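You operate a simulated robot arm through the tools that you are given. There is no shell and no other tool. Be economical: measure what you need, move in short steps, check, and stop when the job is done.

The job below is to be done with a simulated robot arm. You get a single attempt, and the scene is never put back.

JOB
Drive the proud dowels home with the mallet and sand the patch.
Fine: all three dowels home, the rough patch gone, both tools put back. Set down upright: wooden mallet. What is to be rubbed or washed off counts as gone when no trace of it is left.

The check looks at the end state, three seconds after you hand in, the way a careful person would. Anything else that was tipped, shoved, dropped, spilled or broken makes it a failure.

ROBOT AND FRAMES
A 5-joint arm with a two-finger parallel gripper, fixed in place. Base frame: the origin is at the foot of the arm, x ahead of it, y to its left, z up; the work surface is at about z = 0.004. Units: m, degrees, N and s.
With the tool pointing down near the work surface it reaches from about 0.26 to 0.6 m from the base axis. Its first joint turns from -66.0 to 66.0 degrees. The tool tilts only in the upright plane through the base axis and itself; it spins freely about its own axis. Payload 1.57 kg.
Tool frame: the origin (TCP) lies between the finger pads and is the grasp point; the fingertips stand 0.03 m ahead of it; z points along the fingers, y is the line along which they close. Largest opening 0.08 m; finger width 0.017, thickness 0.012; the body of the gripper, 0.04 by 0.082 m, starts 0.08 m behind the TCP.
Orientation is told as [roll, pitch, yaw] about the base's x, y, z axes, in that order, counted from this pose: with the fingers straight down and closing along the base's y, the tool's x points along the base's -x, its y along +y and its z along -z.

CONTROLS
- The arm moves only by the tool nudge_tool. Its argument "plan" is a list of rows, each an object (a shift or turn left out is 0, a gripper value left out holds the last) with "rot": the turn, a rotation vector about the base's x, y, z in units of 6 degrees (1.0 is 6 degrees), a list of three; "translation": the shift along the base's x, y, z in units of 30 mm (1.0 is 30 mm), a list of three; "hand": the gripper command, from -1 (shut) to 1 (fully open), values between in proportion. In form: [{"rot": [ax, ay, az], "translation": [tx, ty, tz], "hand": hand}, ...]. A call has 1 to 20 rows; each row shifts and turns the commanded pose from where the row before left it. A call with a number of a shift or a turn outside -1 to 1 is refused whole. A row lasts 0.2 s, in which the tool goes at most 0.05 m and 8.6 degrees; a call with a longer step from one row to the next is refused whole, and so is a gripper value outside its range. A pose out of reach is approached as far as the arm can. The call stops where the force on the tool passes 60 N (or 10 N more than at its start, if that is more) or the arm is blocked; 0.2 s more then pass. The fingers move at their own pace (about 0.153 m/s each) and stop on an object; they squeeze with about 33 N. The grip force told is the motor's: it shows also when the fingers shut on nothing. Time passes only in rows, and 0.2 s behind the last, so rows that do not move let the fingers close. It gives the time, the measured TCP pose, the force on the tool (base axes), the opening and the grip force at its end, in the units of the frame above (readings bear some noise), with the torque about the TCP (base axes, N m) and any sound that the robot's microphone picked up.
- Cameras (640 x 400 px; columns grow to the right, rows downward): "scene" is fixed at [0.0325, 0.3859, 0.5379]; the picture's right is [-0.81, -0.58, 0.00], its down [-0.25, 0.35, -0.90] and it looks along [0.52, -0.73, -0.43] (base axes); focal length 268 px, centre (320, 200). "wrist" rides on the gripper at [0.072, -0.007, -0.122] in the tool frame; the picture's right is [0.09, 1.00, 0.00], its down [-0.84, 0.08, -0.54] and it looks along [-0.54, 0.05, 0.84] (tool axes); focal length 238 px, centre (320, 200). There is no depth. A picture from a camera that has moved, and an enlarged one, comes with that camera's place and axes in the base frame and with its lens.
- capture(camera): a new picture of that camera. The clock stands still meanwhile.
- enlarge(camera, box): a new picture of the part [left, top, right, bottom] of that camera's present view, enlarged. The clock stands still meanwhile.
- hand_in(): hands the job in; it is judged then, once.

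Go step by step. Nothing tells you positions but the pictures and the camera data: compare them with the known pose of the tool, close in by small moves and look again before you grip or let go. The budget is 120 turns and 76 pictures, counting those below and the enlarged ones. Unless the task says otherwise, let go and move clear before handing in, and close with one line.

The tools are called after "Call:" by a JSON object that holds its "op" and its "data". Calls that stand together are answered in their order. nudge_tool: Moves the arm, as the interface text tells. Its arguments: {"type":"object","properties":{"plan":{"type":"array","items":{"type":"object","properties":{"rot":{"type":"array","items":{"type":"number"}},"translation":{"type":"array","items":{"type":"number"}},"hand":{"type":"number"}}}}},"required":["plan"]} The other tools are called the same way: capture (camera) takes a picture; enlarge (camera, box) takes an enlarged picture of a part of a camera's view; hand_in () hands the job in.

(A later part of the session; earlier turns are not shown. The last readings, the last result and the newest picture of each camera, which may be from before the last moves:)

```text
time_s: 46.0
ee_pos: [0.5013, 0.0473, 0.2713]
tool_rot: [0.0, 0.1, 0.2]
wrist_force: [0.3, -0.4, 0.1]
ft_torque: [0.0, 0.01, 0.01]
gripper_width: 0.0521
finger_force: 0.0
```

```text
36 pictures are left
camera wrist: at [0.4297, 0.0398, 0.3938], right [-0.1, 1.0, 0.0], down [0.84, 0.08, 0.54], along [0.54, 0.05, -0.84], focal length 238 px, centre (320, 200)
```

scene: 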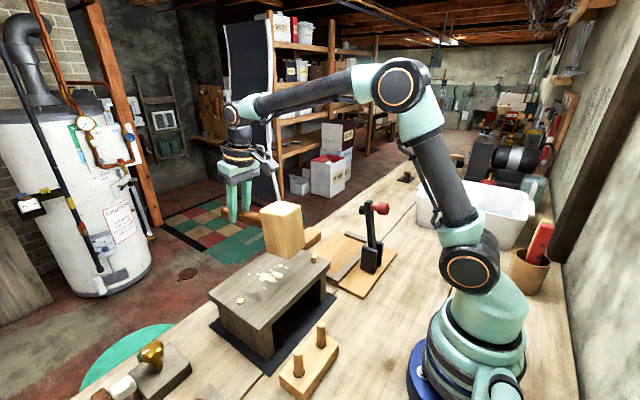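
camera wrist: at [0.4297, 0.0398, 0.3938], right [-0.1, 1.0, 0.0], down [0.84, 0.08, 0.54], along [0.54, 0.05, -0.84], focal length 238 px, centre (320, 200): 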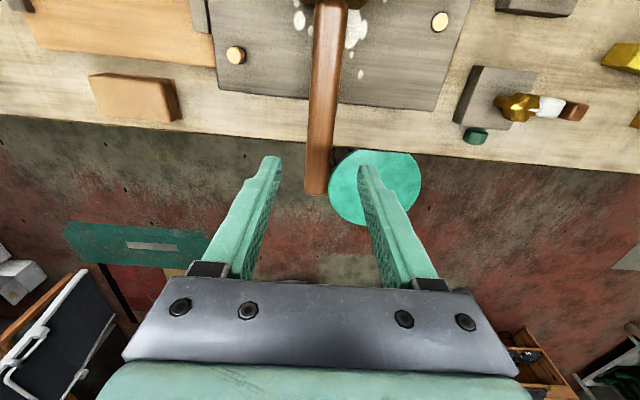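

Call:
{"op": "nudge_tool", "data": {"plan": [{"translation": [-0.8, 0, 0]}, {"translation": [-0.8, 0.03, 0]}, {"translation": [-0.8, 0, 0]}, {"translation": [0, 0, -0.6]}, {"translation": [0, 0, -0.8]}, {"translation": [0, 0, -0.8]}, {"translation": [0, 0, 0]}]}}

Call:
{"op": "capture", "data": {"camera": "wrist"}}

```text
time_s: 47.6
ee_pos: [0.4312, 0.0468, 0.203]
tool_rot: [0.0, 0.0, 0.4]
wrist_force: [-0.9, 0.5, -1.0]
ft_torque: [0.0, 0.02, 0.01]
gripper_width: 0.0521
finger_force: 0.0
```

```text
35 pictures are left
camera wrist: at [0.3584, 0.0396, 0.3256], right [-0.1, 1.0, 0.0], down [0.84, 0.08, 0.54], along [0.54, 0.05, -0.84], focal length 238 px, centre (320, 200)
```

wrist: 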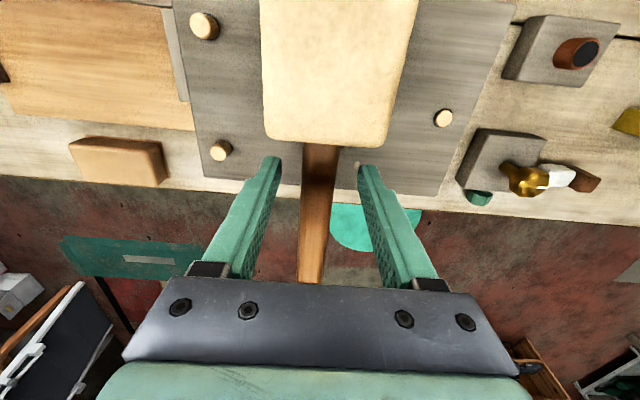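

Fingers straddle the handle just beyond the head. Down, grip and lift.

Call:
{"op": "nudge_tool", "data": {"plan": [{"translation": [-0.1, 0, -0.5]}, {"translation": [0, 0, -0.7]}, {"translation": [0, 0, 0]}, {"hand": -1}, {"hand": -1}, {"hand": -1}, {"hand": -1}]}}

Call:
{"op": "nudge_tool", "data": {"plan": [{"translation": [0, 0, 0.2]}, {"translation": [0, 0, 0.5]}, {"translation": [0, 0, 0.8]}, {"translation": [0, 0, 0]}]}}

Call:
{"op": "enlarge", "data": {"camera": "scene", "box": [220, 170, 340, 320]}}

```text
time_s: 49.2
ee_pos: [0.4262, 0.048, 0.1659]
tool_rot: [0.1, 0.0, 0.3]
wrist_force: [-0.7, 0.9, -0.2]
ft_torque: [-0.01, -0.1, 0.01]
gripper_width: 0.0249
finger_force: 32.6
```

```text
time_s: 50.2
ee_pos: [0.4285, 0.0491, 0.2139]
tool_rot: [0.0, 0.0, 0.3]
wrist_force: [-0.3, -0.1, -4.1]
ft_torque: [-0.01, -0.15, 0.02]
gripper_width: 0.0247
finger_force: 32.9
```

```text
2.67 times, centred on (280, 245) of scene
camera zoom: at [0.0325, 0.3859, 0.5379], right [-0.81, -0.58, 0.0], down [-0.25, 0.35, -0.9], along [0.52, -0.73, -0.43], focal length 716 px, centre (427, 80)
```

zoom: 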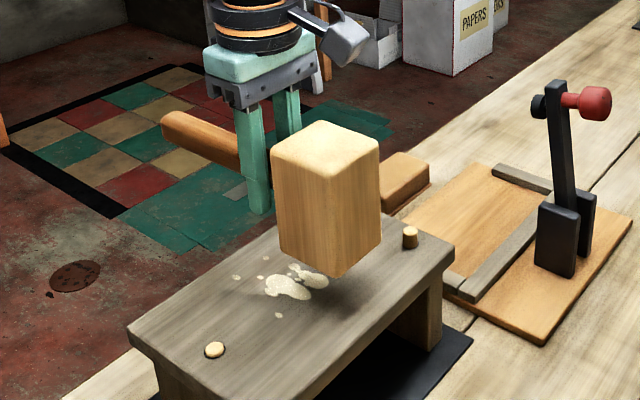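

Grip is level and firm. Moving over dowel 2 (0.447,-0.044).

Call:
{"op": "nudge_tool", "data": {"plan": [{"translation": [0.5, -0.6, 0.3]}, {"translation": [0.6, -0.8, 0]}, {"translation": [0.6, -0.8, 0]}, {"translation": [0.6, -0.8, 0]}, {"translation": [0.15, -0.1, 0]}, {"translation": [0, 0, 0]}]}}

Call:
{"op": "enlarge", "data": {"camera": "scene", "box": [230, 170, 350, 320]}}

Call:
{"op": "capture", "data": {"camera": "wrist"}}

```text
time_s: 51.6
ee_pos: [0.5009, -0.0455, 0.2235]
tool_rot: [0.0, 0.1, 0.3]
wrist_force: [0.9, -0.1, -3.9]
ft_torque: [-0.01, -0.14, -0.01]
gripper_width: 0.0249
finger_force: 32.7
```

```text
2.67 times, centred on (290, 245) of scene
camera zoom: at [0.0325, 0.3859, 0.5379], right [-0.81, -0.58, 0.0], down [-0.25, 0.35, -0.9], along [0.52, -0.73, -0.43], focal length 716 px, centre (400, 80)
```

zoom: 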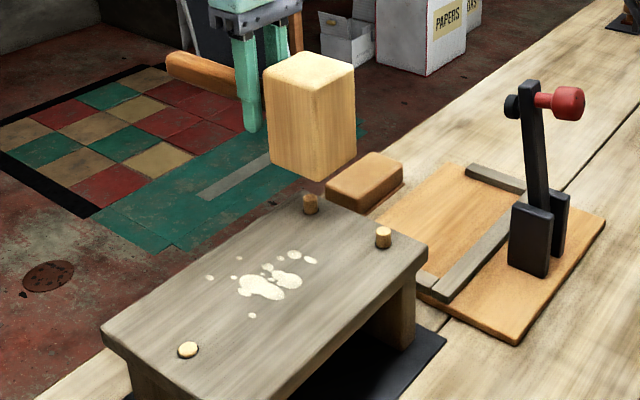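

```text
32 pictures are left
camera wrist: at [0.4289, -0.0522, 0.3463], right [-0.1, 1.0, 0.0], down [0.84, 0.08, 0.54], along [0.54, 0.05, -0.84], focal length 238 px, centre (320, 200)
```

wrist: 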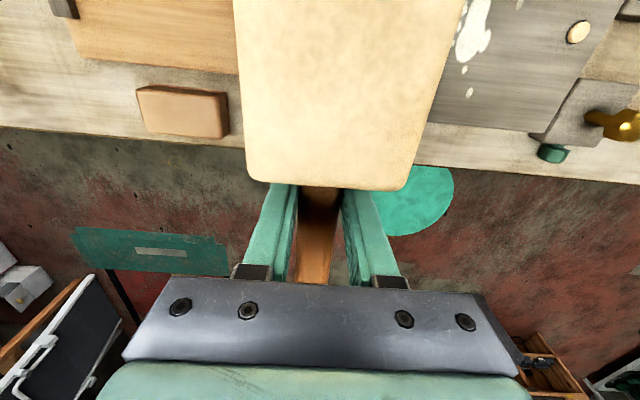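

Head is above dowel 2, whose shadow shows underneath. Striking down.

Call:
{"op": "nudge_tool", "data": {"plan": [{"translation": [0, 0, -0.5]}, {"translation": [0, 0, -1]}, {"translation": [0, 0, -0.4]}]}}

Call:
{"op": "enlarge", "data": {"camera": "scene", "box": [240, 190, 340, 290]}}

```text
time_s: 52.4
ee_pos: [0.5034, -0.0449, 0.1667]
tool_rot: [0.0, -0.3, 0.4]
wrist_force: [1.6, -0.4, 17.2]
ft_torque: [0.03, 0.89, 0.04]
gripper_width: 0.0251
finger_force: 33.0
```

```text
4.00 times, centred on (290, 240) of scene
camera zoom: at [0.0324, 0.3859, 0.5379], right [-0.81, -0.58, 0.0], down [-0.25, 0.35, -0.9], along [0.52, -0.73, -0.43], focal length 1074 px, centre (440, 40)
```

zoom: 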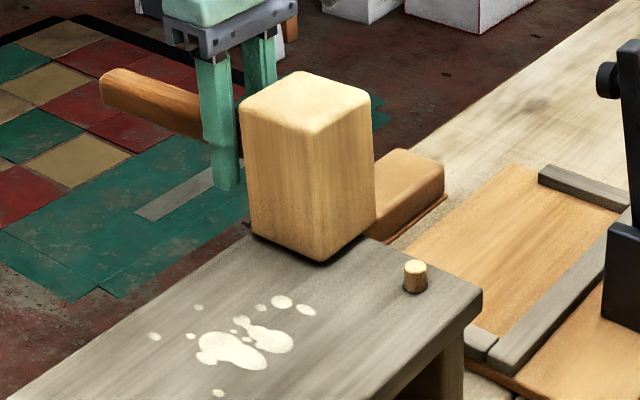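

Call:
{"op": "nudge_tool", "data": {"plan": [{"translation": [0, 0, 0.6]}, {"translation": [0, 0, 0.9]}, {"translation": [0, 0, 0.9]}, {"translation": [0, 0, 0]}]}}

Call:
{"op": "enlarge", "data": {"camera": "scene", "box": [240, 190, 340, 290]}}

```text
time_s: 53.4
ee_pos: [0.5013, -0.0428, 0.2367]
tool_rot: [0.0, -0.1, 0.3]
wrist_force: [0.1, 0.6, -4.2]
ft_torque: [0.0, -0.1, 0.0]
gripper_width: 0.025
finger_force: 33.0
```

```text
4.00 times, centred on (290, 240) of scene
camera zoom: at [0.0325, 0.3859, 0.5379], right [-0.81, -0.58, 0.0], down [-0.25, 0.35, -0.9], along [0.52, -0.73, -0.43], focal length 1074 px, centre (440, 40)
```

zoom: 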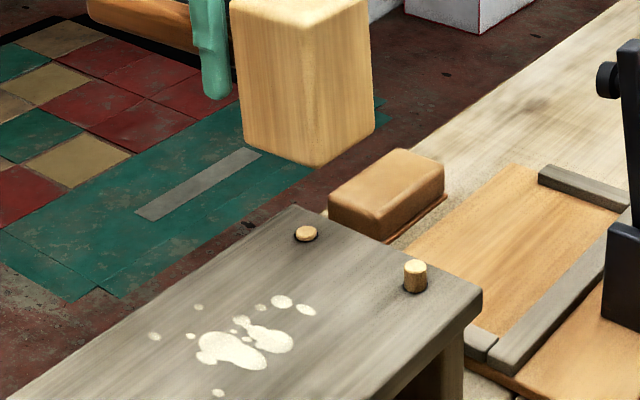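

Dowel 2 sank most of the way; a sliver may remain. A second, slightly deeper blow.

Call:
{"op": "nudge_tool", "data": {"plan": [{"translation": [0, 0, -0.7]}, {"translation": [0, 0, -1]}, {"translation": [0, 0, -0.8]}, {"translation": [0, 0, -0.1]}]}}

Call:
{"op": "nudge_tool", "data": {"plan": [{"translation": [0, 0, 0.7]}, {"translation": [0, 0, 0.9]}, {"translation": [0, 0, 1]}, {"translation": [0, 0, 0]}]}}

Call:
{"op": "enlarge", "data": {"camera": "scene", "box": [240, 190, 340, 290]}}

```text
time_s: 54.4
ee_pos: [0.5009, -0.0457, 0.1617]
tool_rot: [0.0, -0.4, 0.4]
wrist_force: [7.0, 1.3, 20.1]
ft_torque: [0.13, 0.85, -0.06]
gripper_width: 0.0238
finger_force: 31.6
```

```text
time_s: 55.4
ee_pos: [0.4986, -0.0455, 0.2372]
tool_rot: [0.0, 0.1, 0.2]
wrist_force: [-1.8, -0.7, -3.7]
ft_torque: [0.0, -0.11, -0.01]
gripper_width: 0.0246
finger_force: 33.1
```

```text
4.00 times, centred on (290, 240) of scene
camera zoom: at [0.0325, 0.3859, 0.5379], right [-0.81, -0.58, 0.0], down [-0.25, 0.35, -0.9], along [0.52, -0.73, -0.43], focal length 1074 px, centre (440, 40)
```

zoom: 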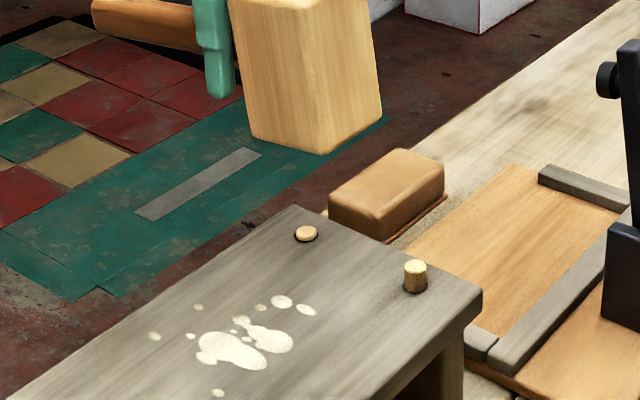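

Call:
{"op": "enlarge", "data": {"camera": "scene", "box": [275, 230, 295, 245]}}

Call:
{"op": "enlarge", "data": {"camera": "scene", "box": [230, 293, 250, 308]}}

```text
16.00 times, centred on (285, 238) of scene
camera zoom: at [0.0325, 0.3859, 0.5379], right [-0.81, -0.58, 0.0], down [-0.25, 0.35, -0.9], along [0.52, -0.73, -0.43], focal length 4294 px, centre (880, -400)
```

zoom: 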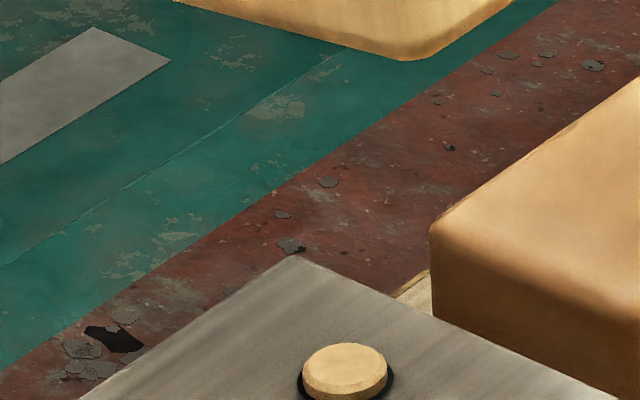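

```text
16.00 times, centred on (240, 300) of scene
camera zoom: at [0.0325, 0.3859, 0.5379], right [-0.81, -0.58, 0.0], down [-0.25, 0.35, -0.9], along [0.52, -0.73, -0.43], focal length 4294 px, centre (1600, -1408)
```

zoom: 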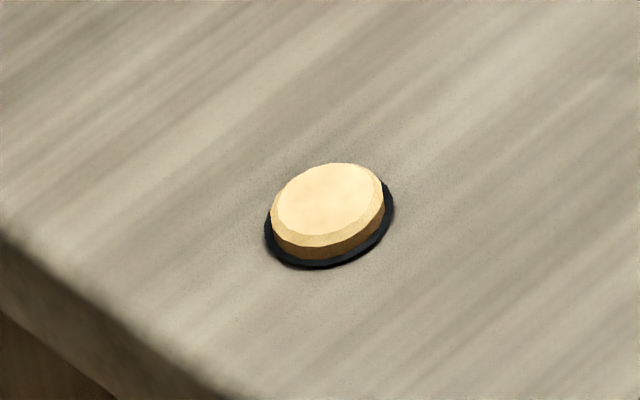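

Dowel 2 now sits at the same level as dowel 3 and didn't budge on the second blow, so that looks like its stop. The mallet tilted ~4° in the grip; I'll correct with pitch and go to dowel 1.

Call:
{"op": "nudge_tool", "data": {"plan": [{"rot": [0, -0.3, 0], "translation": [-0.7, 0.05, 0]}, {"rot": [0, -0.4, 0], "translation": [-0.8, 0, 0]}, {"translation": [-0.8, 0, 0]}, {"translation": [-0.7, 0, 0]}, {"translation": [0, 0, 0]}]}}

Call:
{"op": "enlarge", "data": {"camera": "scene", "box": [250, 180, 370, 300]}}

```text
time_s: 56.6
ee_pos: [0.4097, -0.0433, 0.2378]
tool_rot: [-0.6, -4.2, 0.4]
wrist_force: [-0.1, 0.1, -4.2]
ft_torque: [0.0, -0.14, 0.01]
gripper_width: 0.0249
finger_force: 33.1
```

```text
3.33 times, centred on (310, 240) of scene
camera zoom: at [0.0325, 0.3859, 0.5379], right [-0.81, -0.58, 0.0], down [-0.25, 0.35, -0.9], along [0.52, -0.73, -0.43], focal length 895 px, centre (353, 67)
```

zoom: 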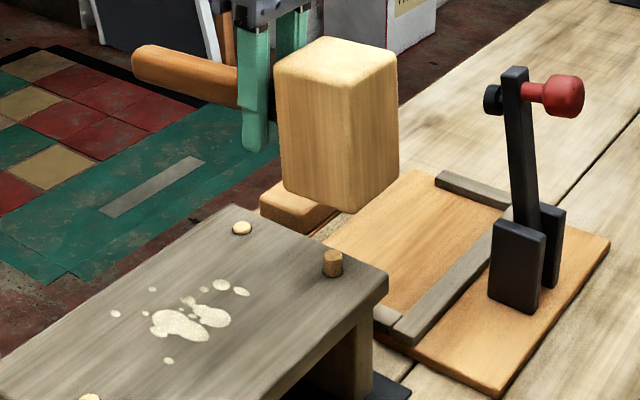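

Aligned over dowel 1 and level. Striking.

Call:
{"op": "nudge_tool", "data": {"plan": [{"translation": [0, 0, -0.6]}, {"translation": [0, 0, -1]}, {"translation": [0, 0, -0.75]}]}}

Call:
{"op": "nudge_tool", "data": {"plan": [{"translation": [0, 0, 0.7]}, {"translation": [0, 0, 0.9]}, {"translation": [0, 0, 0.8]}, {"translation": [0, 0, 0]}]}}

Call:
{"op": "enlarge", "data": {"camera": "scene", "box": [250, 180, 370, 300]}}

```text
time_s: 57.4
ee_pos: [0.4111, -0.0433, 0.1664]
tool_rot: [-0.4, -4.0, 0.3]
wrist_force: [0.6, -0.1, -4.4]
ft_torque: [0.03, -0.07, -0.01]
gripper_width: 0.0249
finger_force: 33.0
```

```text
time_s: 58.4
ee_pos: [0.4118, -0.0446, 0.239]
tool_rot: [-0.5, -4.1, 0.3]
wrist_force: [0.4, 0.2, -4.3]
ft_torque: [0.0, -0.1, -0.03]
gripper_width: 0.0248
finger_force: 32.7
```

```text
3.33 times, centred on (310, 240) of scene
camera zoom: at [0.0325, 0.3859, 0.5379], right [-0.81, -0.58, 0.0], down [-0.25, 0.35, -0.9], along [0.52, -0.73, -0.43], focal length 895 px, centre (353, 67)
```

zoom: 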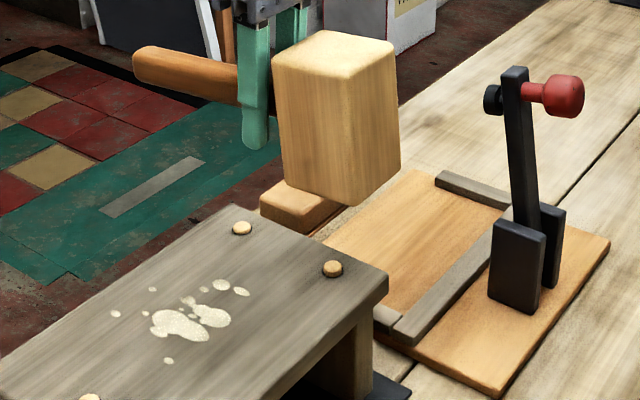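

Dowel 1 sank nearly fully; the mallet slipped ~3° again. I'll correct pitch, shift so the dowel sits nearer the grip (less leverage), and give a finishing blow.

Call:
{"op": "nudge_tool", "data": {"plan": [{"rot": [0, -0.5, 0], "translation": [-0.7, 0.03, 0]}, {"translation": [0, 0, 0]}, {"translation": [0, 0, -0.6]}, {"translation": [0, 0, -1]}, {"translation": [0, 0, -0.8]}, {"translation": [0, 0, -0.1]}]}}

Call:
{"op": "nudge_tool", "data": {"plan": [{"translation": [0, 0, 0.7]}, {"translation": [0, 0, 0.9]}, {"translation": [0, 0, 0.9]}, {"translation": [0, 0, 0]}]}}

Call:
{"op": "enlarge", "data": {"camera": "scene", "box": [250, 180, 370, 300]}}

Call:
{"op": "enlarge", "data": {"camera": "scene", "box": [282, 240, 322, 265]}}

```text
time_s: 59.8
ee_pos: [0.3926, -0.042, 0.1651]
tool_rot: [-0.9, -7.5, 0.3]
wrist_force: [-0.9, 2.0, 21.9]
ft_torque: [0.13, 0.79, -0.03]
gripper_width: 0.025
finger_force: 33.2
```

```text
time_s: 60.8
ee_pos: [0.3893, -0.0431, 0.2402]
tool_rot: [-0.7, -7.1, 0.2]
wrist_force: [0.2, -0.9, -3.7]
ft_torque: [0.01, -0.1, 0.03]
gripper_width: 0.025
finger_force: 33.5
```

```text
3.33 times, centred on (310, 240) of scene
camera zoom: at [0.0325, 0.3859, 0.5379], right [-0.81, -0.58, 0.0], down [-0.25, 0.35, -0.9], along [0.52, -0.73, -0.43], focal length 895 px, centre (353, 67)
```

zoom: 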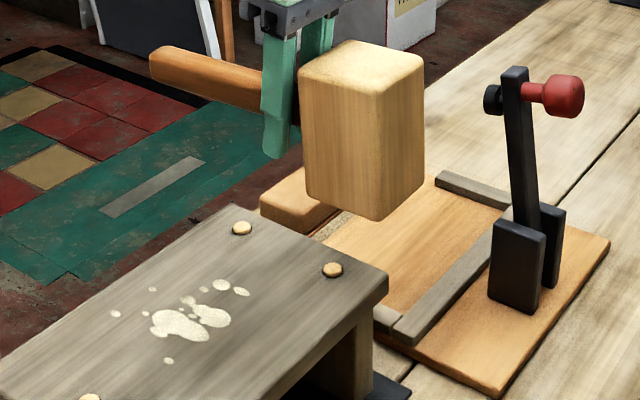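

```text
16.00 times, centred on (302, 252) of scene
camera zoom: at [0.0325, 0.3859, 0.5379], right [-0.81, -0.58, 0.0], down [-0.25, 0.35, -0.9], along [0.52, -0.73, -0.43], focal length 4294 px, centre (608, -640)
```

zoom: 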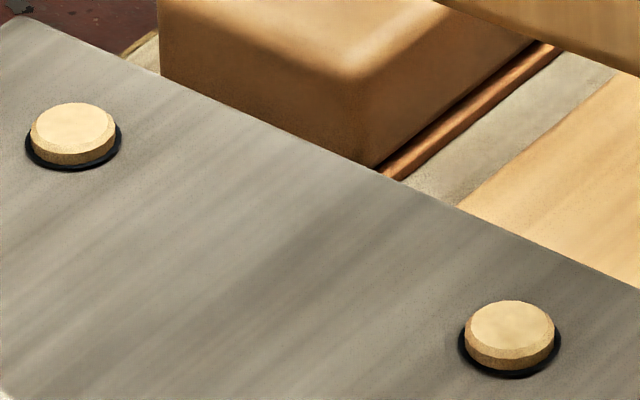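

All three dowels now show the same ~3 mm cap height, so that looks like the home stop. I'll give dowel 3 one blow to confirm it doesn't go further.

Call:
{"op": "nudge_tool", "data": {"plan": [{"rot": [0, 0, 0.52], "translation": [0.18, 0.5, 0.2]}, {"rot": [0, 0, 0.52], "translation": [0.18, 0.9, 0]}, {"rot": [0, 0, 0.52], "translation": [0.18, 0.9, 0]}, {"rot": [0, 0, 0.52], "translation": [0.18, 0.9, 0]}, {"rot": [0, 0, 0.52], "translation": [0.18, 0.9, 0]}, {"rot": [0, 0, 0.52], "translation": [0.18, 0.9, 0]}, {"rot": [0, 0, 0.52], "translation": [0.18, 0.9, 0]}, {"rot": [0, 0, 0.52], "translation": [0.18, 0.9, 0]}, {"translation": [0, 0.2, -0.2]}, {"translation": [0, 0, 0]}]}}

Call:
{"op": "enlarge", "data": {"camera": "scene", "box": [170, 190, 310, 340]}}

```text
time_s: 63.0
ee_pos: [0.4326, 0.1684, 0.2395]
tool_rot: [-0.5, -7.2, 25.3]
wrist_force: [0.7, -0.4, -4.6]
ft_torque: [0.04, -0.12, -0.01]
gripper_width: 0.0249
finger_force: 33.1
```

```text
2.67 times, centred on (240, 265) of scene
camera zoom: at [0.0325, 0.3859, 0.5379], right [-0.81, -0.58, 0.0], down [-0.25, 0.35, -0.9], along [0.52, -0.73, -0.43], focal length 716 px, centre (533, 27)
```

zoom: 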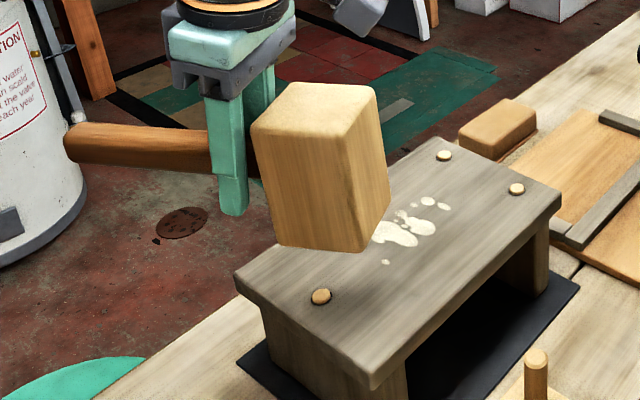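

Call:
{"op": "nudge_tool", "data": {"plan": [{"translation": [0, 0, -0.6]}, {"translation": [0, 0, -1]}, {"translation": [0, 0, -0.85]}]}}

Call:
{"op": "nudge_tool", "data": {"plan": [{"translation": [0, 0, 0.7]}, {"translation": [0, 0, 0.9]}, {"translation": [0, 0, 0.9]}, {"translation": [0, 0, 0]}]}}

Call:
{"op": "enlarge", "data": {"camera": "scene", "box": [230, 293, 250, 308]}}

```text
time_s: 63.8
ee_pos: [0.4319, 0.1666, 0.1664]
tool_rot: [-0.5, -7.3, 25.3]
wrist_force: [-2.0, -0.1, 3.3]
ft_torque: [-0.02, 0.15, 0.0]
gripper_width: 0.0248
finger_force: 32.8
```

```text
time_s: 64.8
ee_pos: [0.4322, 0.1676, 0.2395]
tool_rot: [-0.5, -7.1, 25.3]
wrist_force: [-0.1, -0.2, -3.9]
ft_torque: [0.05, -0.08, 0.0]
gripper_width: 0.0248
finger_force: 32.6
```

```text
16.00 times, centred on (240, 300) of scene
camera zoom: at [0.0325, 0.3859, 0.5379], right [-0.81, -0.58, 0.0], down [-0.25, 0.35, -0.9], along [0.52, -0.73, -0.43], focal length 4294 px, centre (1600, -1408)
```

zoom: 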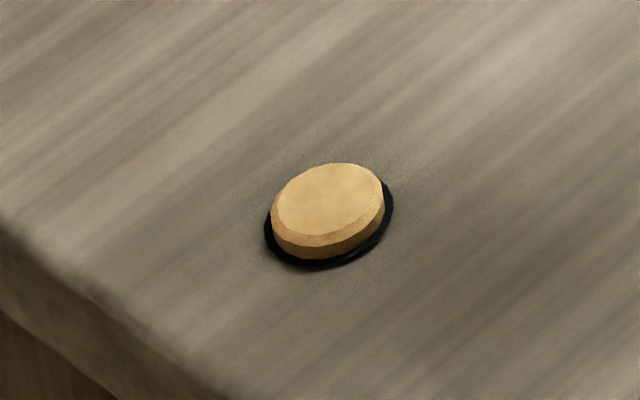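

Dowel 3 unchanged under a light blow; one firmer one, to be checked in a later picture.

Call:
{"op": "nudge_tool", "data": {"plan": [{"translation": [0, 0, -0.7]}, {"translation": [0, 0, -1]}, {"translation": [0, 0, -0.85]}, {"translation": [0, 0, -0.1]}]}}

Call:
{"op": "nudge_tool", "data": {"plan": [{"translation": [0, 0, 0.7]}, {"translation": [0, 0, 0.9]}, {"translation": [0, 0, 1]}, {"rot": [0, 0, -0.52], "translation": [-0.15, -0.6, 0]}, {"rot": [0, 0, -0.52], "translation": [-0.15, -0.9, 0]}, {"rot": [0, 0, -0.52], "translation": [0, -0.9, 0]}, {"rot": [0, 0, -0.52], "translation": [0, -0.9, 0]}, {"rot": [0, 0, -0.52], "translation": [0, -0.4, 0]}, {"rot": [0, 0, -0.52], "translation": [0, -0.3, 0]}, {"translation": [0, 0, 0]}]}}

Call:
{"op": "enlarge", "data": {"camera": "scene", "box": [200, 180, 340, 330]}}

```text
time_s: 65.8
ee_pos: [0.4336, 0.1678, 0.1628]
tool_rot: [-0.6, -7.7, 25.3]
wrist_force: [3.0, -0.3, 24.5]
ft_torque: [-0.49, 0.58, 0.11]
gripper_width: 0.0249
finger_force: 32.7
```

```text
time_s: 68.0
ee_pos: [0.425, 0.0475, 0.2387]
tool_rot: [0.0, -7.2, 6.5]
wrist_force: [0.6, 0.5, -3.7]
ft_torque: [0.0, -0.18, 0.01]
gripper_width: 0.0252
finger_force: 33.2
```

```text
2.67 times, centred on (270, 255) of scene
camera zoom: at [0.0325, 0.3859, 0.5379], right [-0.81, -0.58, 0.0], down [-0.25, 0.35, -0.9], along [0.52, -0.73, -0.43], focal length 716 px, centre (453, 53)
```

zoom: 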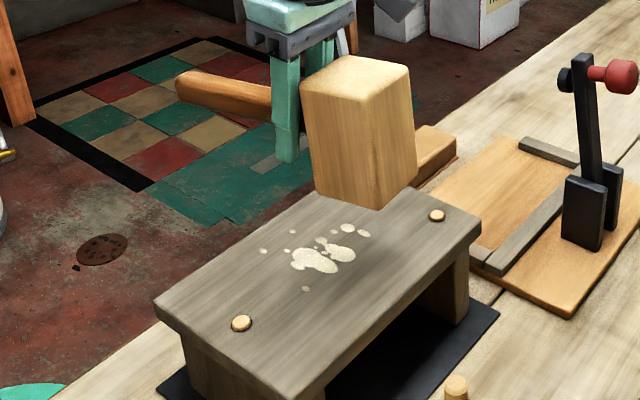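

All three are at their stop. Now set the mallet on the top again to level the grip: small pitch correction and lower to contact.

Call:
{"op": "nudge_tool", "data": {"plan": [{"rot": [0, -0.5, 0], "translation": [0, 0, -0.6]}, {"translation": [0, 0, -0.8]}, {"translation": [0, 0, -0.7]}, {"translation": [0, 0, -0.15]}, {"translation": [0, 0, -0.1]}]}}

Call:
{"op": "enlarge", "data": {"camera": "scene", "box": [230, 200, 330, 300]}}

```text
time_s: 69.2
ee_pos: [0.4243, 0.0479, 0.1681]
tool_rot: [0.0, -10.2, 6.6]
wrist_force: [0.5, -0.6, -3.6]
ft_torque: [0.0, -0.13, -0.02]
gripper_width: 0.0246
finger_force: 33.2
```

```text
4.00 times, centred on (280, 250) of scene
camera zoom: at [0.0325, 0.3859, 0.5379], right [-0.81, -0.58, 0.0], down [-0.25, 0.35, -0.9], along [0.52, -0.73, -0.43], focal length 1074 px, centre (480, 0)
```

zoom: 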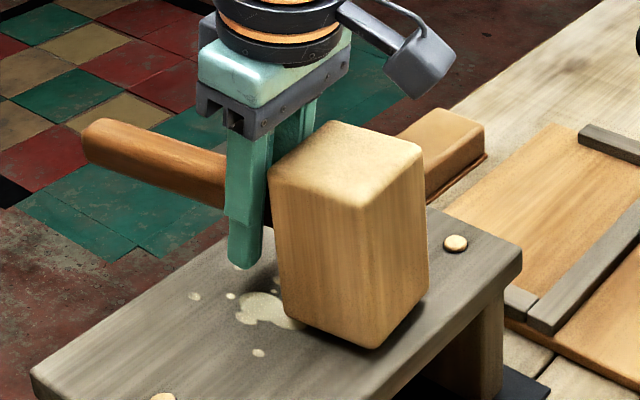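

Level but just above the surface; a few more millimetres, then release and raise.

Call:
{"op": "nudge_tool", "data": {"plan": [{"translation": [0, 0, -0.1]}, {"translation": [0, 0, -0.08]}]}}

```text
time_s: 69.8
ee_pos: [0.4234, 0.0465, 0.1619]
tool_rot: [0.0, -10.2, 6.6]
wrist_force: [-0.2, -0.2, -3.7]
ft_torque: [0.02, -0.13, 0.0]
gripper_width: 0.0247
finger_force: 33.5
```

Call:
{"op": "nudge_tool", "data": {"plan": [{"translation": [0, 0, -0.07]}, {"translation": [0, 0, -0.07]}]}}

```text
time_s: 70.4
ee_pos: [0.4233, 0.0486, 0.1604]
tool_rot: [0.0, -10.4, 6.6]
wrist_force: [-3.4, -3.3, 20.3]
ft_torque: [-0.06, 0.81, 0.0]
gripper_width: 0.0245
finger_force: 33.1
```

Call:
{"op": "nudge_tool", "data": {"plan": [{"translation": [0, 0, 0.06]}, {"hand": -0.2}, {"hand": 0.3}, {"hand": 0.3}, {"translation": [0, 0, 0.4]}, {"rot": [0, 0.5, -0.3], "translation": [0, 0, 0.8]}, {"rot": [0, 0.6, -0.4], "translation": [0, 0, 0.5]}, {"rot": [0, 0.6, -0.4]}, {"translation": [0, 0, 0]}]}}

Call:
{"op": "capture", "data": {"camera": "wrist"}}

Call:
{"op": "enlarge", "data": {"camera": "scene", "box": [230, 190, 330, 300]}}

```text
time_s: 72.4
ee_pos: [0.4235, 0.0484, 0.2121]
tool_rot: [0.0, 0.0, -0.1]
wrist_force: [0.5, -0.5, 0.7]
ft_torque: [-0.01, -0.03, 0.02]
gripper_width: 0.052
finger_force: 0.1
```

```text
18 pictures are left
camera wrist: at [0.3515, 0.041, 0.3354], right [-0.09, 1.0, 0.0], down [0.84, 0.08, 0.54], along [0.54, 0.05, -0.84], focal length 238 px, centre (320, 200)
```

wrist: 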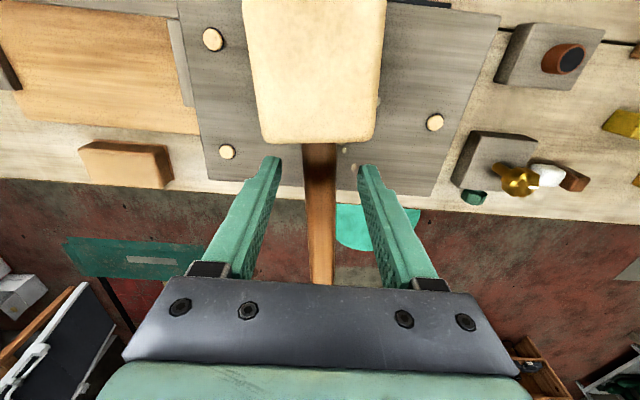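

```text
3.64 times, centred on (280, 245) of scene
camera zoom: at [0.0325, 0.3859, 0.5379], right [-0.81, -0.58, 0.0], down [-0.25, 0.35, -0.9], along [0.52, -0.73, -0.43], focal length 976 px, centre (466, 36)
```

zoom: 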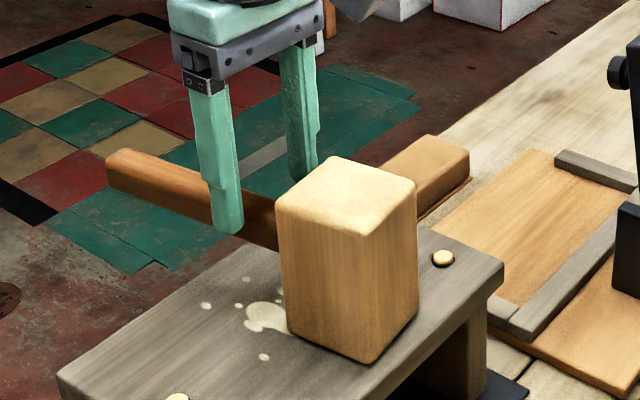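

It stands. I'll match its ~6.6° yaw, lower, grip, and lift.

Call:
{"op": "nudge_tool", "data": {"plan": [{"rot": [0, 0, 0.6], "translation": [-0.05, -0.03, -0.4]}, {"rot": [0, 0, 0.5], "translation": [0, 0, -0.5]}, {"translation": [0, 0, -0.6]}, {"translation": [0, 0, 0]}, {"hand": -1}, {"hand": -1}, {"hand": -1}, {"hand": -1}, {"translation": [0, 0, 0.3]}, {"translation": [0, 0, 0.8]}, {"translation": [0, 0, 0.8]}, {"translation": [0, 0, 0.8]}, {"translation": [0, 0, 0]}]}}

```text
time_s: 75.2
ee_pos: [0.422, 0.0476, 0.2487]
tool_rot: [0.1, -0.1, 6.5]
wrist_force: [1.1, 0.0, -3.3]
ft_torque: [0.0, -0.17, 0.0]
gripper_width: 0.0248
finger_force: 33.2
```

Gripped level. Raise, then carry to its original spot while turning the handle back to -y.

Call:
{"op": "nudge_tool", "data": {"plan": [{"translation": [0, 0, 0.7]}, {"translation": [0, 0, 0.7]}, {"rot": [0, 0, -0.5], "translation": [0, -0.4, 0]}, {"rot": [0, 0, -1], "translation": [0, -0.7, 0]}, {"rot": [0, 0, -1], "translation": [0, -0.7, 0]}, {"rot": [0, 0, -1], "translation": [0, -0.7, 0]}, {"rot": [0, 0, -1], "translation": [0, -0.7, 0]}, {"rot": [0, 0, -1], "translation": [0, -0.7, 0]}, {"rot": [0, 0, -1], "translation": [0, -0.7, 0]}, {"rot": [0, 0, -1], "translation": [0, -0.7, 0]}, {"rot": [0, 0, -1], "translation": [0, -0.7, 0]}, {"rot": [0, 0, -1], "translation": [0, -0.7, 0]}, {"rot": [0, 0, -1], "translation": [0, -0.7, 0]}, {"rot": [0, 0, -1], "translation": [0, -0.7, 0]}, {"rot": [0, 0, -1], "translation": [0, -0.7, 0]}, {"rot": [0, 0, -1], "translation": [0, -0.7, 0]}, {"rot": [0, 0, -1], "translation": [0, -0.7, 0]}, {"rot": [0, 0, -1], "translation": [-0.2, -0.6, 0]}, {"rot": [0, 0, -0.6], "translation": [-0.2, -0.05, 0]}, {"translation": [0, 0, 0]}]}}

```text
time_s: 79.4
ee_pos: [0.4107, -0.2803, 0.2889]
tool_rot: [0.3, -0.1, -90.1]
wrist_force: [1.0, -0.4, -3.9]
ft_torque: [-0.11, 0.0, -0.03]
gripper_width: 0.0245
finger_force: 32.8
```

Now at the spot with handle along -y. Lower most of the way and look.

Call:
{"op": "nudge_tool", "data": {"plan": [{"translation": [0, 0.07, -0.8]}, {"translation": [0, 0, -1]}, {"translation": [0, 0, -1]}, {"translation": [0, 0, -1]}, {"translation": [0, 0, -1]}, {"translation": [0, 0, -1]}, {"translation": [0, 0, -0.5]}, {"translation": [0, 0, 0]}]}}

Call:
{"op": "enlarge", "data": {"camera": "scene", "box": [280, 180, 420, 300]}}

```text
time_s: 81.2
ee_pos: [0.4105, -0.2771, 0.099]
tool_rot: [0.2, -0.1, -90.1]
wrist_force: [0.6, 0.0, -3.5]
ft_torque: [-0.11, 0.02, 0.01]
gripper_width: 0.0249
finger_force: 32.9
```

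```text
3.33 times, centred on (350, 240) of scene
camera zoom: at [0.0325, 0.3859, 0.5379], right [-0.81, -0.58, 0.0], down [-0.25, 0.35, -0.9], along [0.52, -0.73, -0.43], focal length 895 px, centre (220, 67)
```

zoom: 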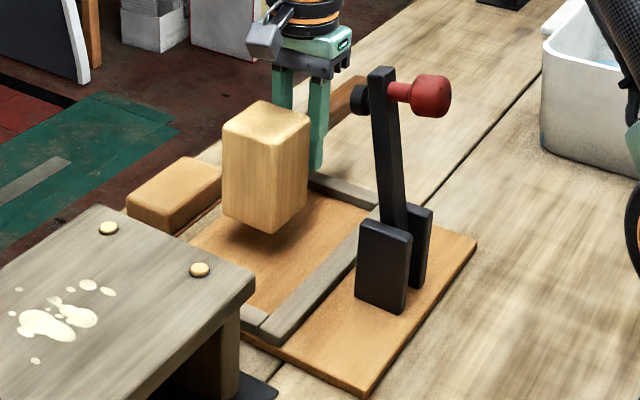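

Lined up with the original picture. Lowering gently until contact.

Call:
{"op": "nudge_tool", "data": {"plan": [{"translation": [0, 0, -0.3]}, {"translation": [0, 0, -0.2]}, {"translation": [0, 0, -0.1]}, {"translation": [0, 0, -0.05]}]}}

```text
time_s: 82.2
ee_pos: [0.41, -0.2766, 0.0816]
tool_rot: [0.3, -0.2, -90.0]
wrist_force: [0.7, -0.6, -3.8]
ft_torque: [-0.12, 0.02, -0.02]
gripper_width: 0.0249
finger_force: 33.2
```

Call:
{"op": "nudge_tool", "data": {"plan": [{"translation": [0, 0, -0.1]}, {"translation": [0, 0, -0.07]}]}}

Call:
{"op": "nudge_tool", "data": {"plan": [{"translation": [0, 0, -0.07]}]}}

```text
time_s: 82.8
ee_pos: [0.4099, -0.2769, 0.0748]
tool_rot: [0.2, 0.0, -90.1]
wrist_force: [-0.4, -0.3, -4.2]
ft_torque: [-0.11, -0.02, 0.01]
gripper_width: 0.0248
finger_force: 32.3
```

```text
time_s: 83.2
ee_pos: [0.4095, -0.2766, 0.072]
tool_rot: [0.2, -0.2, -90.1]
wrist_force: [0.7, -0.2, -3.3]
ft_torque: [-0.14, 0.0, 0.01]
gripper_width: 0.0247
finger_force: 32.7
```

Call:
{"op": "nudge_tool", "data": {"plan": [{"translation": [0, 0, -0.07]}]}}

Call:
{"op": "nudge_tool", "data": {"plan": [{"translation": [0, 0, -0.05]}]}}

```text
time_s: 83.6
ee_pos: [0.4103, -0.2767, 0.0712]
tool_rot: [0.3, -0.1, -90.1]
wrist_force: [0.0, 0.6, -3.0]
ft_torque: [-0.11, 0.01, -0.05]
gripper_width: 0.0248
finger_force: 33.5
```

```text
time_s: 84.0
ee_pos: [0.4104, -0.2764, 0.0699]
tool_rot: [0.1, -0.1, -90.0]
wrist_force: [-0.2, 0.3, -3.7]
ft_torque: [-0.1, -0.01, 0.05]
gripper_width: 0.0248
finger_force: 32.9
```

Call:
{"op": "enlarge", "data": {"camera": "scene", "box": [310, 200, 390, 280]}}

```text
5.00 times, centred on (350, 240) of scene
camera zoom: at [0.0325, 0.3859, 0.5379], right [-0.81, -0.58, 0.0], down [-0.25, 0.35, -0.9], along [0.52, -0.73, -0.43], focal length 1342 px, centre (170, 0)
```

zoom: 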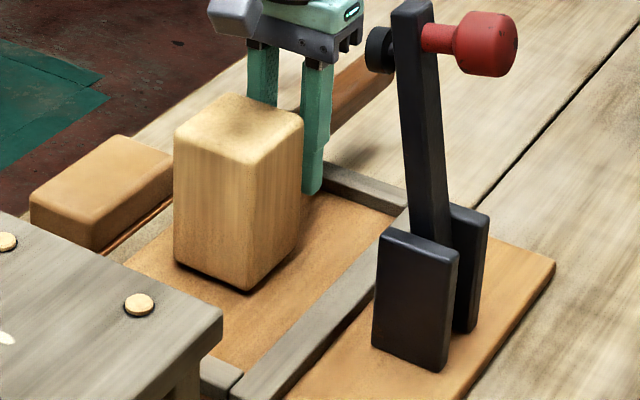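

Only a hair above the board.

Call:
{"op": "nudge_tool", "data": {"plan": [{"translation": [0, 0, -0.05]}, {"translation": [0, 0, -0.05]}]}}

Call:
{"op": "nudge_tool", "data": {"plan": [{"translation": [0, 0, -0.04]}]}}

```text
time_s: 84.6
ee_pos: [0.4095, -0.2769, 0.0668]
tool_rot: [0.3, -0.1, -90.2]
wrist_force: [-0.6, -0.1, -4.4]
ft_torque: [-0.11, -0.03, 0.03]
gripper_width: 0.0249
finger_force: 33.1
```

```text
time_s: 85.0
ee_pos: [0.4099, -0.2766, 0.0658]
tool_rot: [0.2, 0.0, -90.2]
wrist_force: [-0.4, -0.8, -3.3]
ft_torque: [-0.13, 0.01, -0.02]
gripper_width: 0.025
finger_force: 33.0
```

Call:
{"op": "nudge_tool", "data": {"plan": [{"translation": [0, 0, -0.06]}]}}

Call:
{"op": "nudge_tool", "data": {"plan": [{"translation": [0, 0, -0.06]}]}}

```text
time_s: 85.4
ee_pos: [0.4109, -0.2751, 0.0648]
tool_rot: [0.2, -0.2, -90.1]
wrist_force: [-1.3, 1.1, 13.2]
ft_torque: [0.77, 0.63, 0.01]
gripper_width: 0.0248
finger_force: 32.8
```

```text
time_s: 85.8
ee_pos: [0.4108, -0.2784, 0.0634]
tool_rot: [0.5, -0.3, -90.2]
wrist_force: [-9.9, -4.4, 26.5]
ft_torque: [0.57, 0.57, 0.25]
gripper_width: 0.0252
finger_force: 33.0
```

Contact. Ease off, release, and rise straight up.

Call:
{"op": "nudge_tool", "data": {"plan": [{"translation": [0, 0, 0.06]}, {"hand": -0.2}, {"hand": 0.2}, {"hand": 0.2}, {"translation": [0, 0, 0.3]}, {"translation": [0, 0, 0.8]}, {"translation": [0, 0, 0.9]}, {"translation": [0, 0, 0.9]}, {"translation": [0, 0, 0.9]}, {"translation": [0, 0, 0]}]}}

Call:
{"op": "enlarge", "data": {"camera": "scene", "box": [280, 180, 420, 300]}}

Call:
{"op": "capture", "data": {"camera": "wrist"}}

```text
time_s: 88.0
ee_pos: [0.4113, -0.2754, 0.1777]
tool_rot: [0.2, -0.3, -90.1]
wrist_force: [-0.6, 0.8, -0.5]
ft_torque: [0.0, 0.0, 0.0]
gripper_width: 0.0481
finger_force: 0.1
```

```text
3.33 times, centred on (350, 240) of scene
camera zoom: at [0.0325, 0.3859, 0.5379], right [-0.81, -0.58, 0.0], down [-0.25, 0.35, -0.9], along [0.52, -0.73, -0.43], focal length 895 px, centre (220, 67)
```

zoom: 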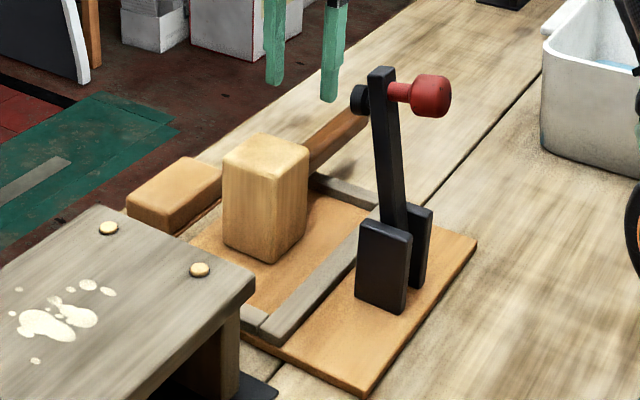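

```text
13 pictures are left
camera wrist: at [0.4028, -0.2045, 0.3012], right [1.0, 0.09, 0.0], down [0.07, -0.84, 0.54], along [0.05, -0.54, -0.84], focal length 238 px, centre (320, 200)
```

wrist: 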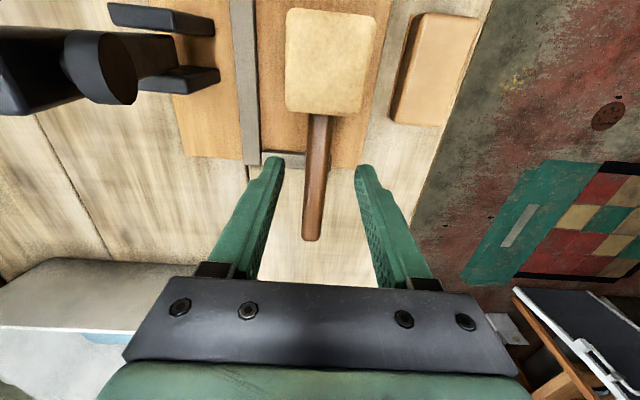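

The mallet is back upright exactly as at the start. The sander is at about (0.521,-0.220), 0.053 × 0.097 m, top z 0.031; moving above it.

Call:
{"op": "nudge_tool", "data": {"plan": [{"translation": [0.7, 0.3, 0], "hand": 1}, {"translation": [0.8, 0.4, 0]}, {"translation": [0.8, 0.4, 0]}, {"translation": [0.8, 0.4, 0]}, {"translation": [0.55, 0.35, -0.5]}, {"translation": [0, 0, -0.9]}, {"translation": [0, 0, -0.9]}, {"translation": [0, 0, -0.5]}, {"translation": [0, 0, 0]}]}}

Call:
{"op": "capture", "data": {"camera": "wrist"}}

```text
time_s: 90.0
ee_pos: [0.5216, -0.2228, 0.093]
tool_rot: [0.3, -0.1, -90.1]
wrist_force: [0.6, 0.0, -0.2]
ft_torque: [0.02, 0.0, 0.04]
gripper_width: 0.0798
finger_force: 0.0
```

```text
12 pictures are left
camera wrist: at [0.5134, -0.15, 0.216], right [1.0, 0.09, 0.0], down [0.07, -0.84, 0.54], along [0.05, -0.54, -0.84], focal length 238 px, centre (320, 200)
```

wrist: 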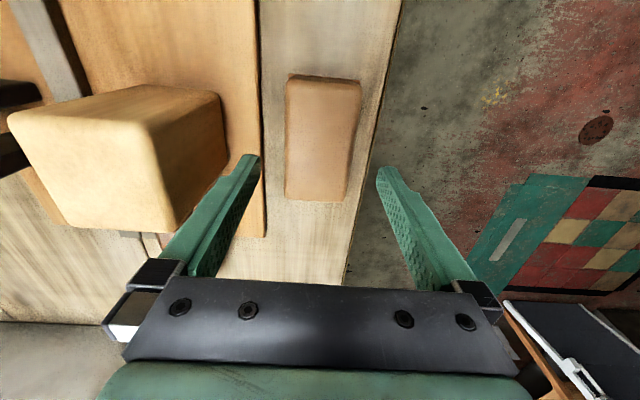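

Centred over the sander. Descend, grip, and lift a little.

Call:
{"op": "nudge_tool", "data": {"plan": [{"translation": [-0.03, 0.1, -0.6]}, {"translation": [0, 0, -0.6]}, {"translation": [0, 0, -0.5]}, {"translation": [0, 0, 0]}, {"hand": -1}, {"hand": -1}, {"hand": -1}, {"hand": -1}]}}

Call:
{"op": "nudge_tool", "data": {"plan": [{"translation": [0, 0, 0.2]}, {"translation": [0, 0, 0.5]}, {"translation": [0, 0, 0.8]}, {"translation": [0, 0, 0]}]}}

Call:
{"op": "enlarge", "data": {"camera": "scene", "box": [240, 160, 360, 280]}}

```text
time_s: 91.8
ee_pos: [0.5196, -0.218, 0.0431]
tool_rot: [0.2, -0.1, -90.1]
wrist_force: [0.0, 0.4, 0.2]
ft_torque: [-0.05, 0.0, -0.03]
gripper_width: 0.0573
finger_force: 33.0
```

```text
time_s: 92.8
ee_pos: [0.5188, -0.2189, 0.0883]
tool_rot: [0.2, -0.1, -90.1]
wrist_force: [0.3, 0.3, -0.8]
ft_torque: [0.0, 0.03, -0.01]
gripper_width: 0.0572
finger_force: 33.3
```

```text
3.33 times, centred on (300, 220) of scene
camera zoom: at [0.0325, 0.3859, 0.5379], right [-0.81, -0.58, 0.0], down [-0.25, 0.35, -0.9], along [0.52, -0.73, -0.43], focal length 895 px, centre (387, 133)
```

zoom: 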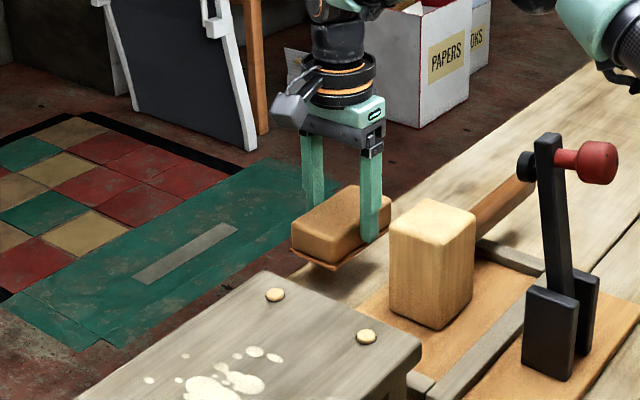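

The sander is held level. Lift and carry to above the patch centre (0.415, 0.056).

Call:
{"op": "nudge_tool", "data": {"plan": [{"translation": [0, 0, 0.6]}, {"translation": [0, 0.2, 0.9]}, {"translation": [0, 0.3, 0.9]}, {"translation": [-0.1, 0.6, 0.9]}, {"translation": [-0.2, 0.9, 0.9]}, {"translation": [-0.4, 0.95, 0]}, {"translation": [-0.5, 0.95, 0]}, {"translation": [-0.5, 0.95, 0]}, {"translation": [-0.5, 0.95, 0]}, {"translation": [-0.5, 0.95, 0]}, {"translation": [-0.4, 0.95, 0]}, {"translation": [-0.4, 0.95, 0]}, {"translation": [0, 0.5, 0]}, {"translation": [0, 0, -0.6]}, {"translation": [0, 0, -0.7]}, {"translation": [0, 0, 0]}]}}

Call:
{"op": "capture", "data": {"camera": "wrist"}}

Call:
{"op": "enlarge", "data": {"camera": "scene", "box": [200, 180, 340, 330]}}

```text
time_s: 96.2
ee_pos: [0.4148, 0.056, 0.1769]
tool_rot: [0.3, 0.0, -90.1]
wrist_force: [0.1, -0.9, -1.0]
ft_torque: [0.02, 0.01, 0.0]
gripper_width: 0.0572
finger_force: 33.2
```

```text
10 pictures are left
camera wrist: at [0.4066, 0.1273, 0.2995], right [1.0, 0.09, 0.01], down [0.07, -0.84, 0.54], along [0.05, -0.54, -0.84], focal length 238 px, centre (320, 200)
```

wrist: 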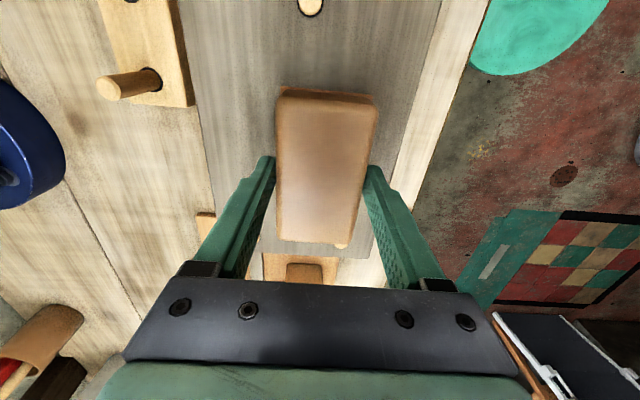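

```text
2.67 times, centred on (270, 255) of scene
camera zoom: at [0.0325, 0.3859, 0.5379], right [-0.81, -0.58, 0.0], down [-0.25, 0.35, -0.9], along [0.52, -0.73, -0.43], focal length 716 px, centre (453, 53)
```

zoom: 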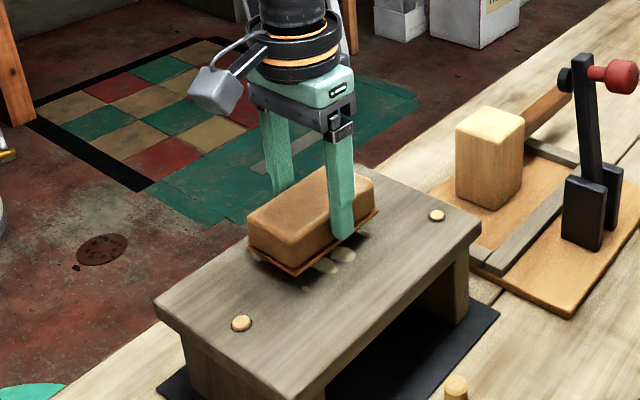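

Positioned above the patch. Lower gently to contact.

Call:
{"op": "nudge_tool", "data": {"plan": [{"translation": [0, 0, -0.3]}, {"translation": [0, 0, -0.15]}, {"translation": [0, 0, -0.1]}, {"translation": [0, 0, -0.1]}]}}

```text
time_s: 97.2
ee_pos: [0.4129, 0.0579, 0.1549]
tool_rot: [0.2, 0.0, -90.0]
wrist_force: [0.1, 0.1, -1.2]
ft_torque: [-0.1, 0.03, 0.01]
gripper_width: 0.0575
finger_force: 33.1
```

Call:
{"op": "nudge_tool", "data": {"plan": [{"translation": [0, 0, -0.08]}, {"translation": [0, 0, -0.08]}]}}

Call:
{"op": "nudge_tool", "data": {"plan": [{"translation": [0, 0, -0.08]}]}}

```text
time_s: 97.8
ee_pos: [0.4143, 0.058, 0.1536]
tool_rot: [0.4, 0.1, -90.0]
wrist_force: [-12.7, -0.4, 31.9]
ft_torque: [-0.01, 0.62, 0.0]
gripper_width: 0.0576
finger_force: 32.6
```

```text
time_s: 98.2
ee_pos: [0.4137, 0.0575, 0.1511]
tool_rot: [0.5, 0.1, -90.0]
wrist_force: [-9.2, 0.8, 31.9]
ft_torque: [0.01, 0.58, -0.02]
gripper_width: 0.0576
finger_force: 33.4
```

Contact at z≈0.153. I'll ease the pressure slightly and rub back and forth along x.

Call:
{"op": "nudge_tool", "data": {"plan": [{"translation": [0, 0, 0.05]}, {"translation": [-0.5, 0, 0]}, {"translation": [-0.5, 0, 0]}, {"translation": [0.5, 0, 0]}, {"translation": [0.5, 0, 0]}, {"translation": [0.5, 0, 0]}, {"translation": [0.5, 0, 0]}, {"translation": [-0.5, 0, 0]}, {"translation": [-0.5, 0, 0]}, {"translation": [-0.5, 0, 0]}, {"translation": [-0.5, 0, 0]}, {"translation": [0.5, 0, 0]}, {"translation": [0.5, 0, 0]}]}}

Call:
{"op": "enlarge", "data": {"camera": "scene", "box": [220, 210, 320, 310]}}

```text
time_s: 101.0
ee_pos: [0.413, 0.0556, 0.1498]
tool_rot: [0.3, 0.0, -90.1]
wrist_force: [0.0, -0.7, -0.9]
ft_torque: [-0.01, 0.02, 0.0]
gripper_width: 0.0571
finger_force: 33.4
```

```text
4.00 times, centred on (270, 260) of scene
camera zoom: at [0.0325, 0.3859, 0.5379], right [-0.81, -0.58, 0.0], down [-0.25, 0.35, -0.9], along [0.52, -0.73, -0.43], focal length 1074 px, centre (520, -40)
```

zoom: 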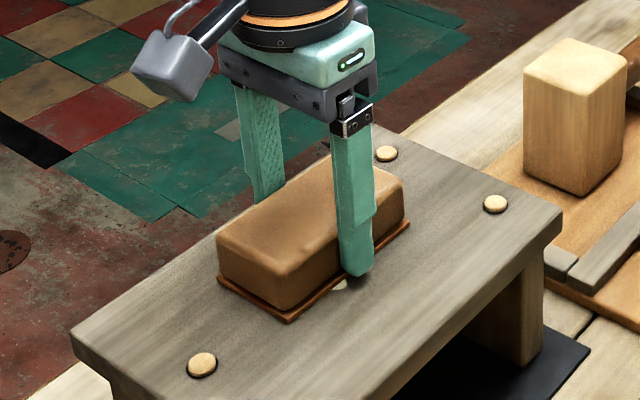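

Contact was lost during the strokes. I'll press back down and rub more with some pressure kept, including the y spread.

Call:
{"op": "nudge_tool", "data": {"plan": [{"translation": [0, 0, -0.08]}, {"translation": [-0.5, 0, 0]}, {"translation": [-0.5, 0, 0]}, {"translation": [0.5, 0, -0.01]}, {"translation": [0.5, 0, 0]}, {"translation": [0.5, 0, 0]}, {"translation": [0.6, 0, 0]}]}}

Call:
{"op": "nudge_tool", "data": {"plan": [{"translation": [-0.5, 0, -0.03]}, {"translation": [-0.5, 0, 0]}, {"translation": [-0.5, 0, 0]}, {"translation": [-0.6, 0, 0]}]}}

```text
time_s: 102.6
ee_pos: [0.4467, 0.0558, 0.1466]
tool_rot: [0.3, 0.1, -90.2]
wrist_force: [-12.2, 0.3, 25.0]
ft_torque: [-0.07, 0.5, -0.13]
gripper_width: 0.0573
finger_force: 32.8
```

```text
time_s: 103.6
ee_pos: [0.3861, 0.056, 0.1469]
tool_rot: [0.4, 0.0, -90.1]
wrist_force: [5.5, 0.0, 12.2]
ft_torque: [-0.05, 0.2, 0.04]
gripper_width: 0.0574
finger_force: 32.7
```

Good pressure. More strokes at this height with small y offsets; not pressing any lower as the fingertips near the surface.

Call:
{"op": "nudge_tool", "data": {"plan": [{"translation": [0.5, 0, 0]}, {"translation": [0.5, 0, 0]}, {"translation": [0.5, 0, 0]}, {"translation": [0.6, 0, 0]}, {"translation": [0, -0.4, 0]}, {"translation": [-0.5, 0, 0]}, {"translation": [-0.5, 0, 0]}, {"translation": [-0.5, 0, 0]}, {"translation": [-0.6, 0, 0]}, {"translation": [0, 0.4, 0]}, {"translation": [0, 0.4, 0]}, {"translation": [0.5, 0, 0]}, {"translation": [0.5, 0, 0]}, {"translation": [0.5, 0, 0]}, {"translation": [0.6, 0, 0]}, {"translation": [-0.5, 0, 0]}, {"translation": [-0.5, 0, 0]}, {"translation": [-0.5, 0, 0]}, {"translation": [-0.6, 0, 0]}]}}

Call:
{"op": "nudge_tool", "data": {"plan": [{"translation": [0, -0.4, 0.5]}, {"translation": [0, 0, 0.9]}, {"translation": [0, -0.9, 0.6]}, {"translation": [0, -0.9, 0]}, {"translation": [0, -0.9, 0]}, {"translation": [0, -0.5, 0]}, {"translation": [0, 0, 0]}]}}

Call:
{"op": "enlarge", "data": {"camera": "scene", "box": [210, 220, 310, 310]}}

```text
time_s: 107.6
ee_pos: [0.3838, 0.0683, 0.1477]
tool_rot: [0.2, 0.1, -90.1]
wrist_force: [0.3, 0.2, -2.0]
ft_torque: [0.02, 0.03, 0.0]
gripper_width: 0.0578
finger_force: 32.8
```

```text
time_s: 109.2
ee_pos: [0.3838, -0.0393, 0.2085]
tool_rot: [0.3, 0.0, -90.1]
wrist_force: [-0.1, 0.0, -1.7]
ft_torque: [-0.03, 0.01, 0.0]
gripper_width: 0.0572
finger_force: 32.9
```

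```text
4.44 times, centred on (260, 265) of scene
camera zoom: at [0.0325, 0.3859, 0.5379], right [-0.81, -0.58, 0.0], down [-0.25, 0.35, -0.9], along [0.52, -0.73, -0.43], focal length 1193 px, centre (587, -89)
```

zoom: 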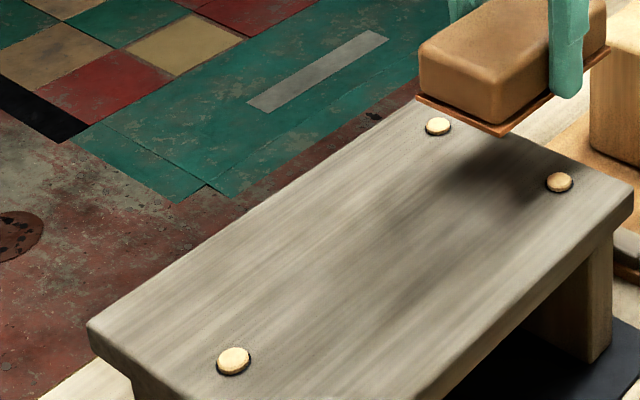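

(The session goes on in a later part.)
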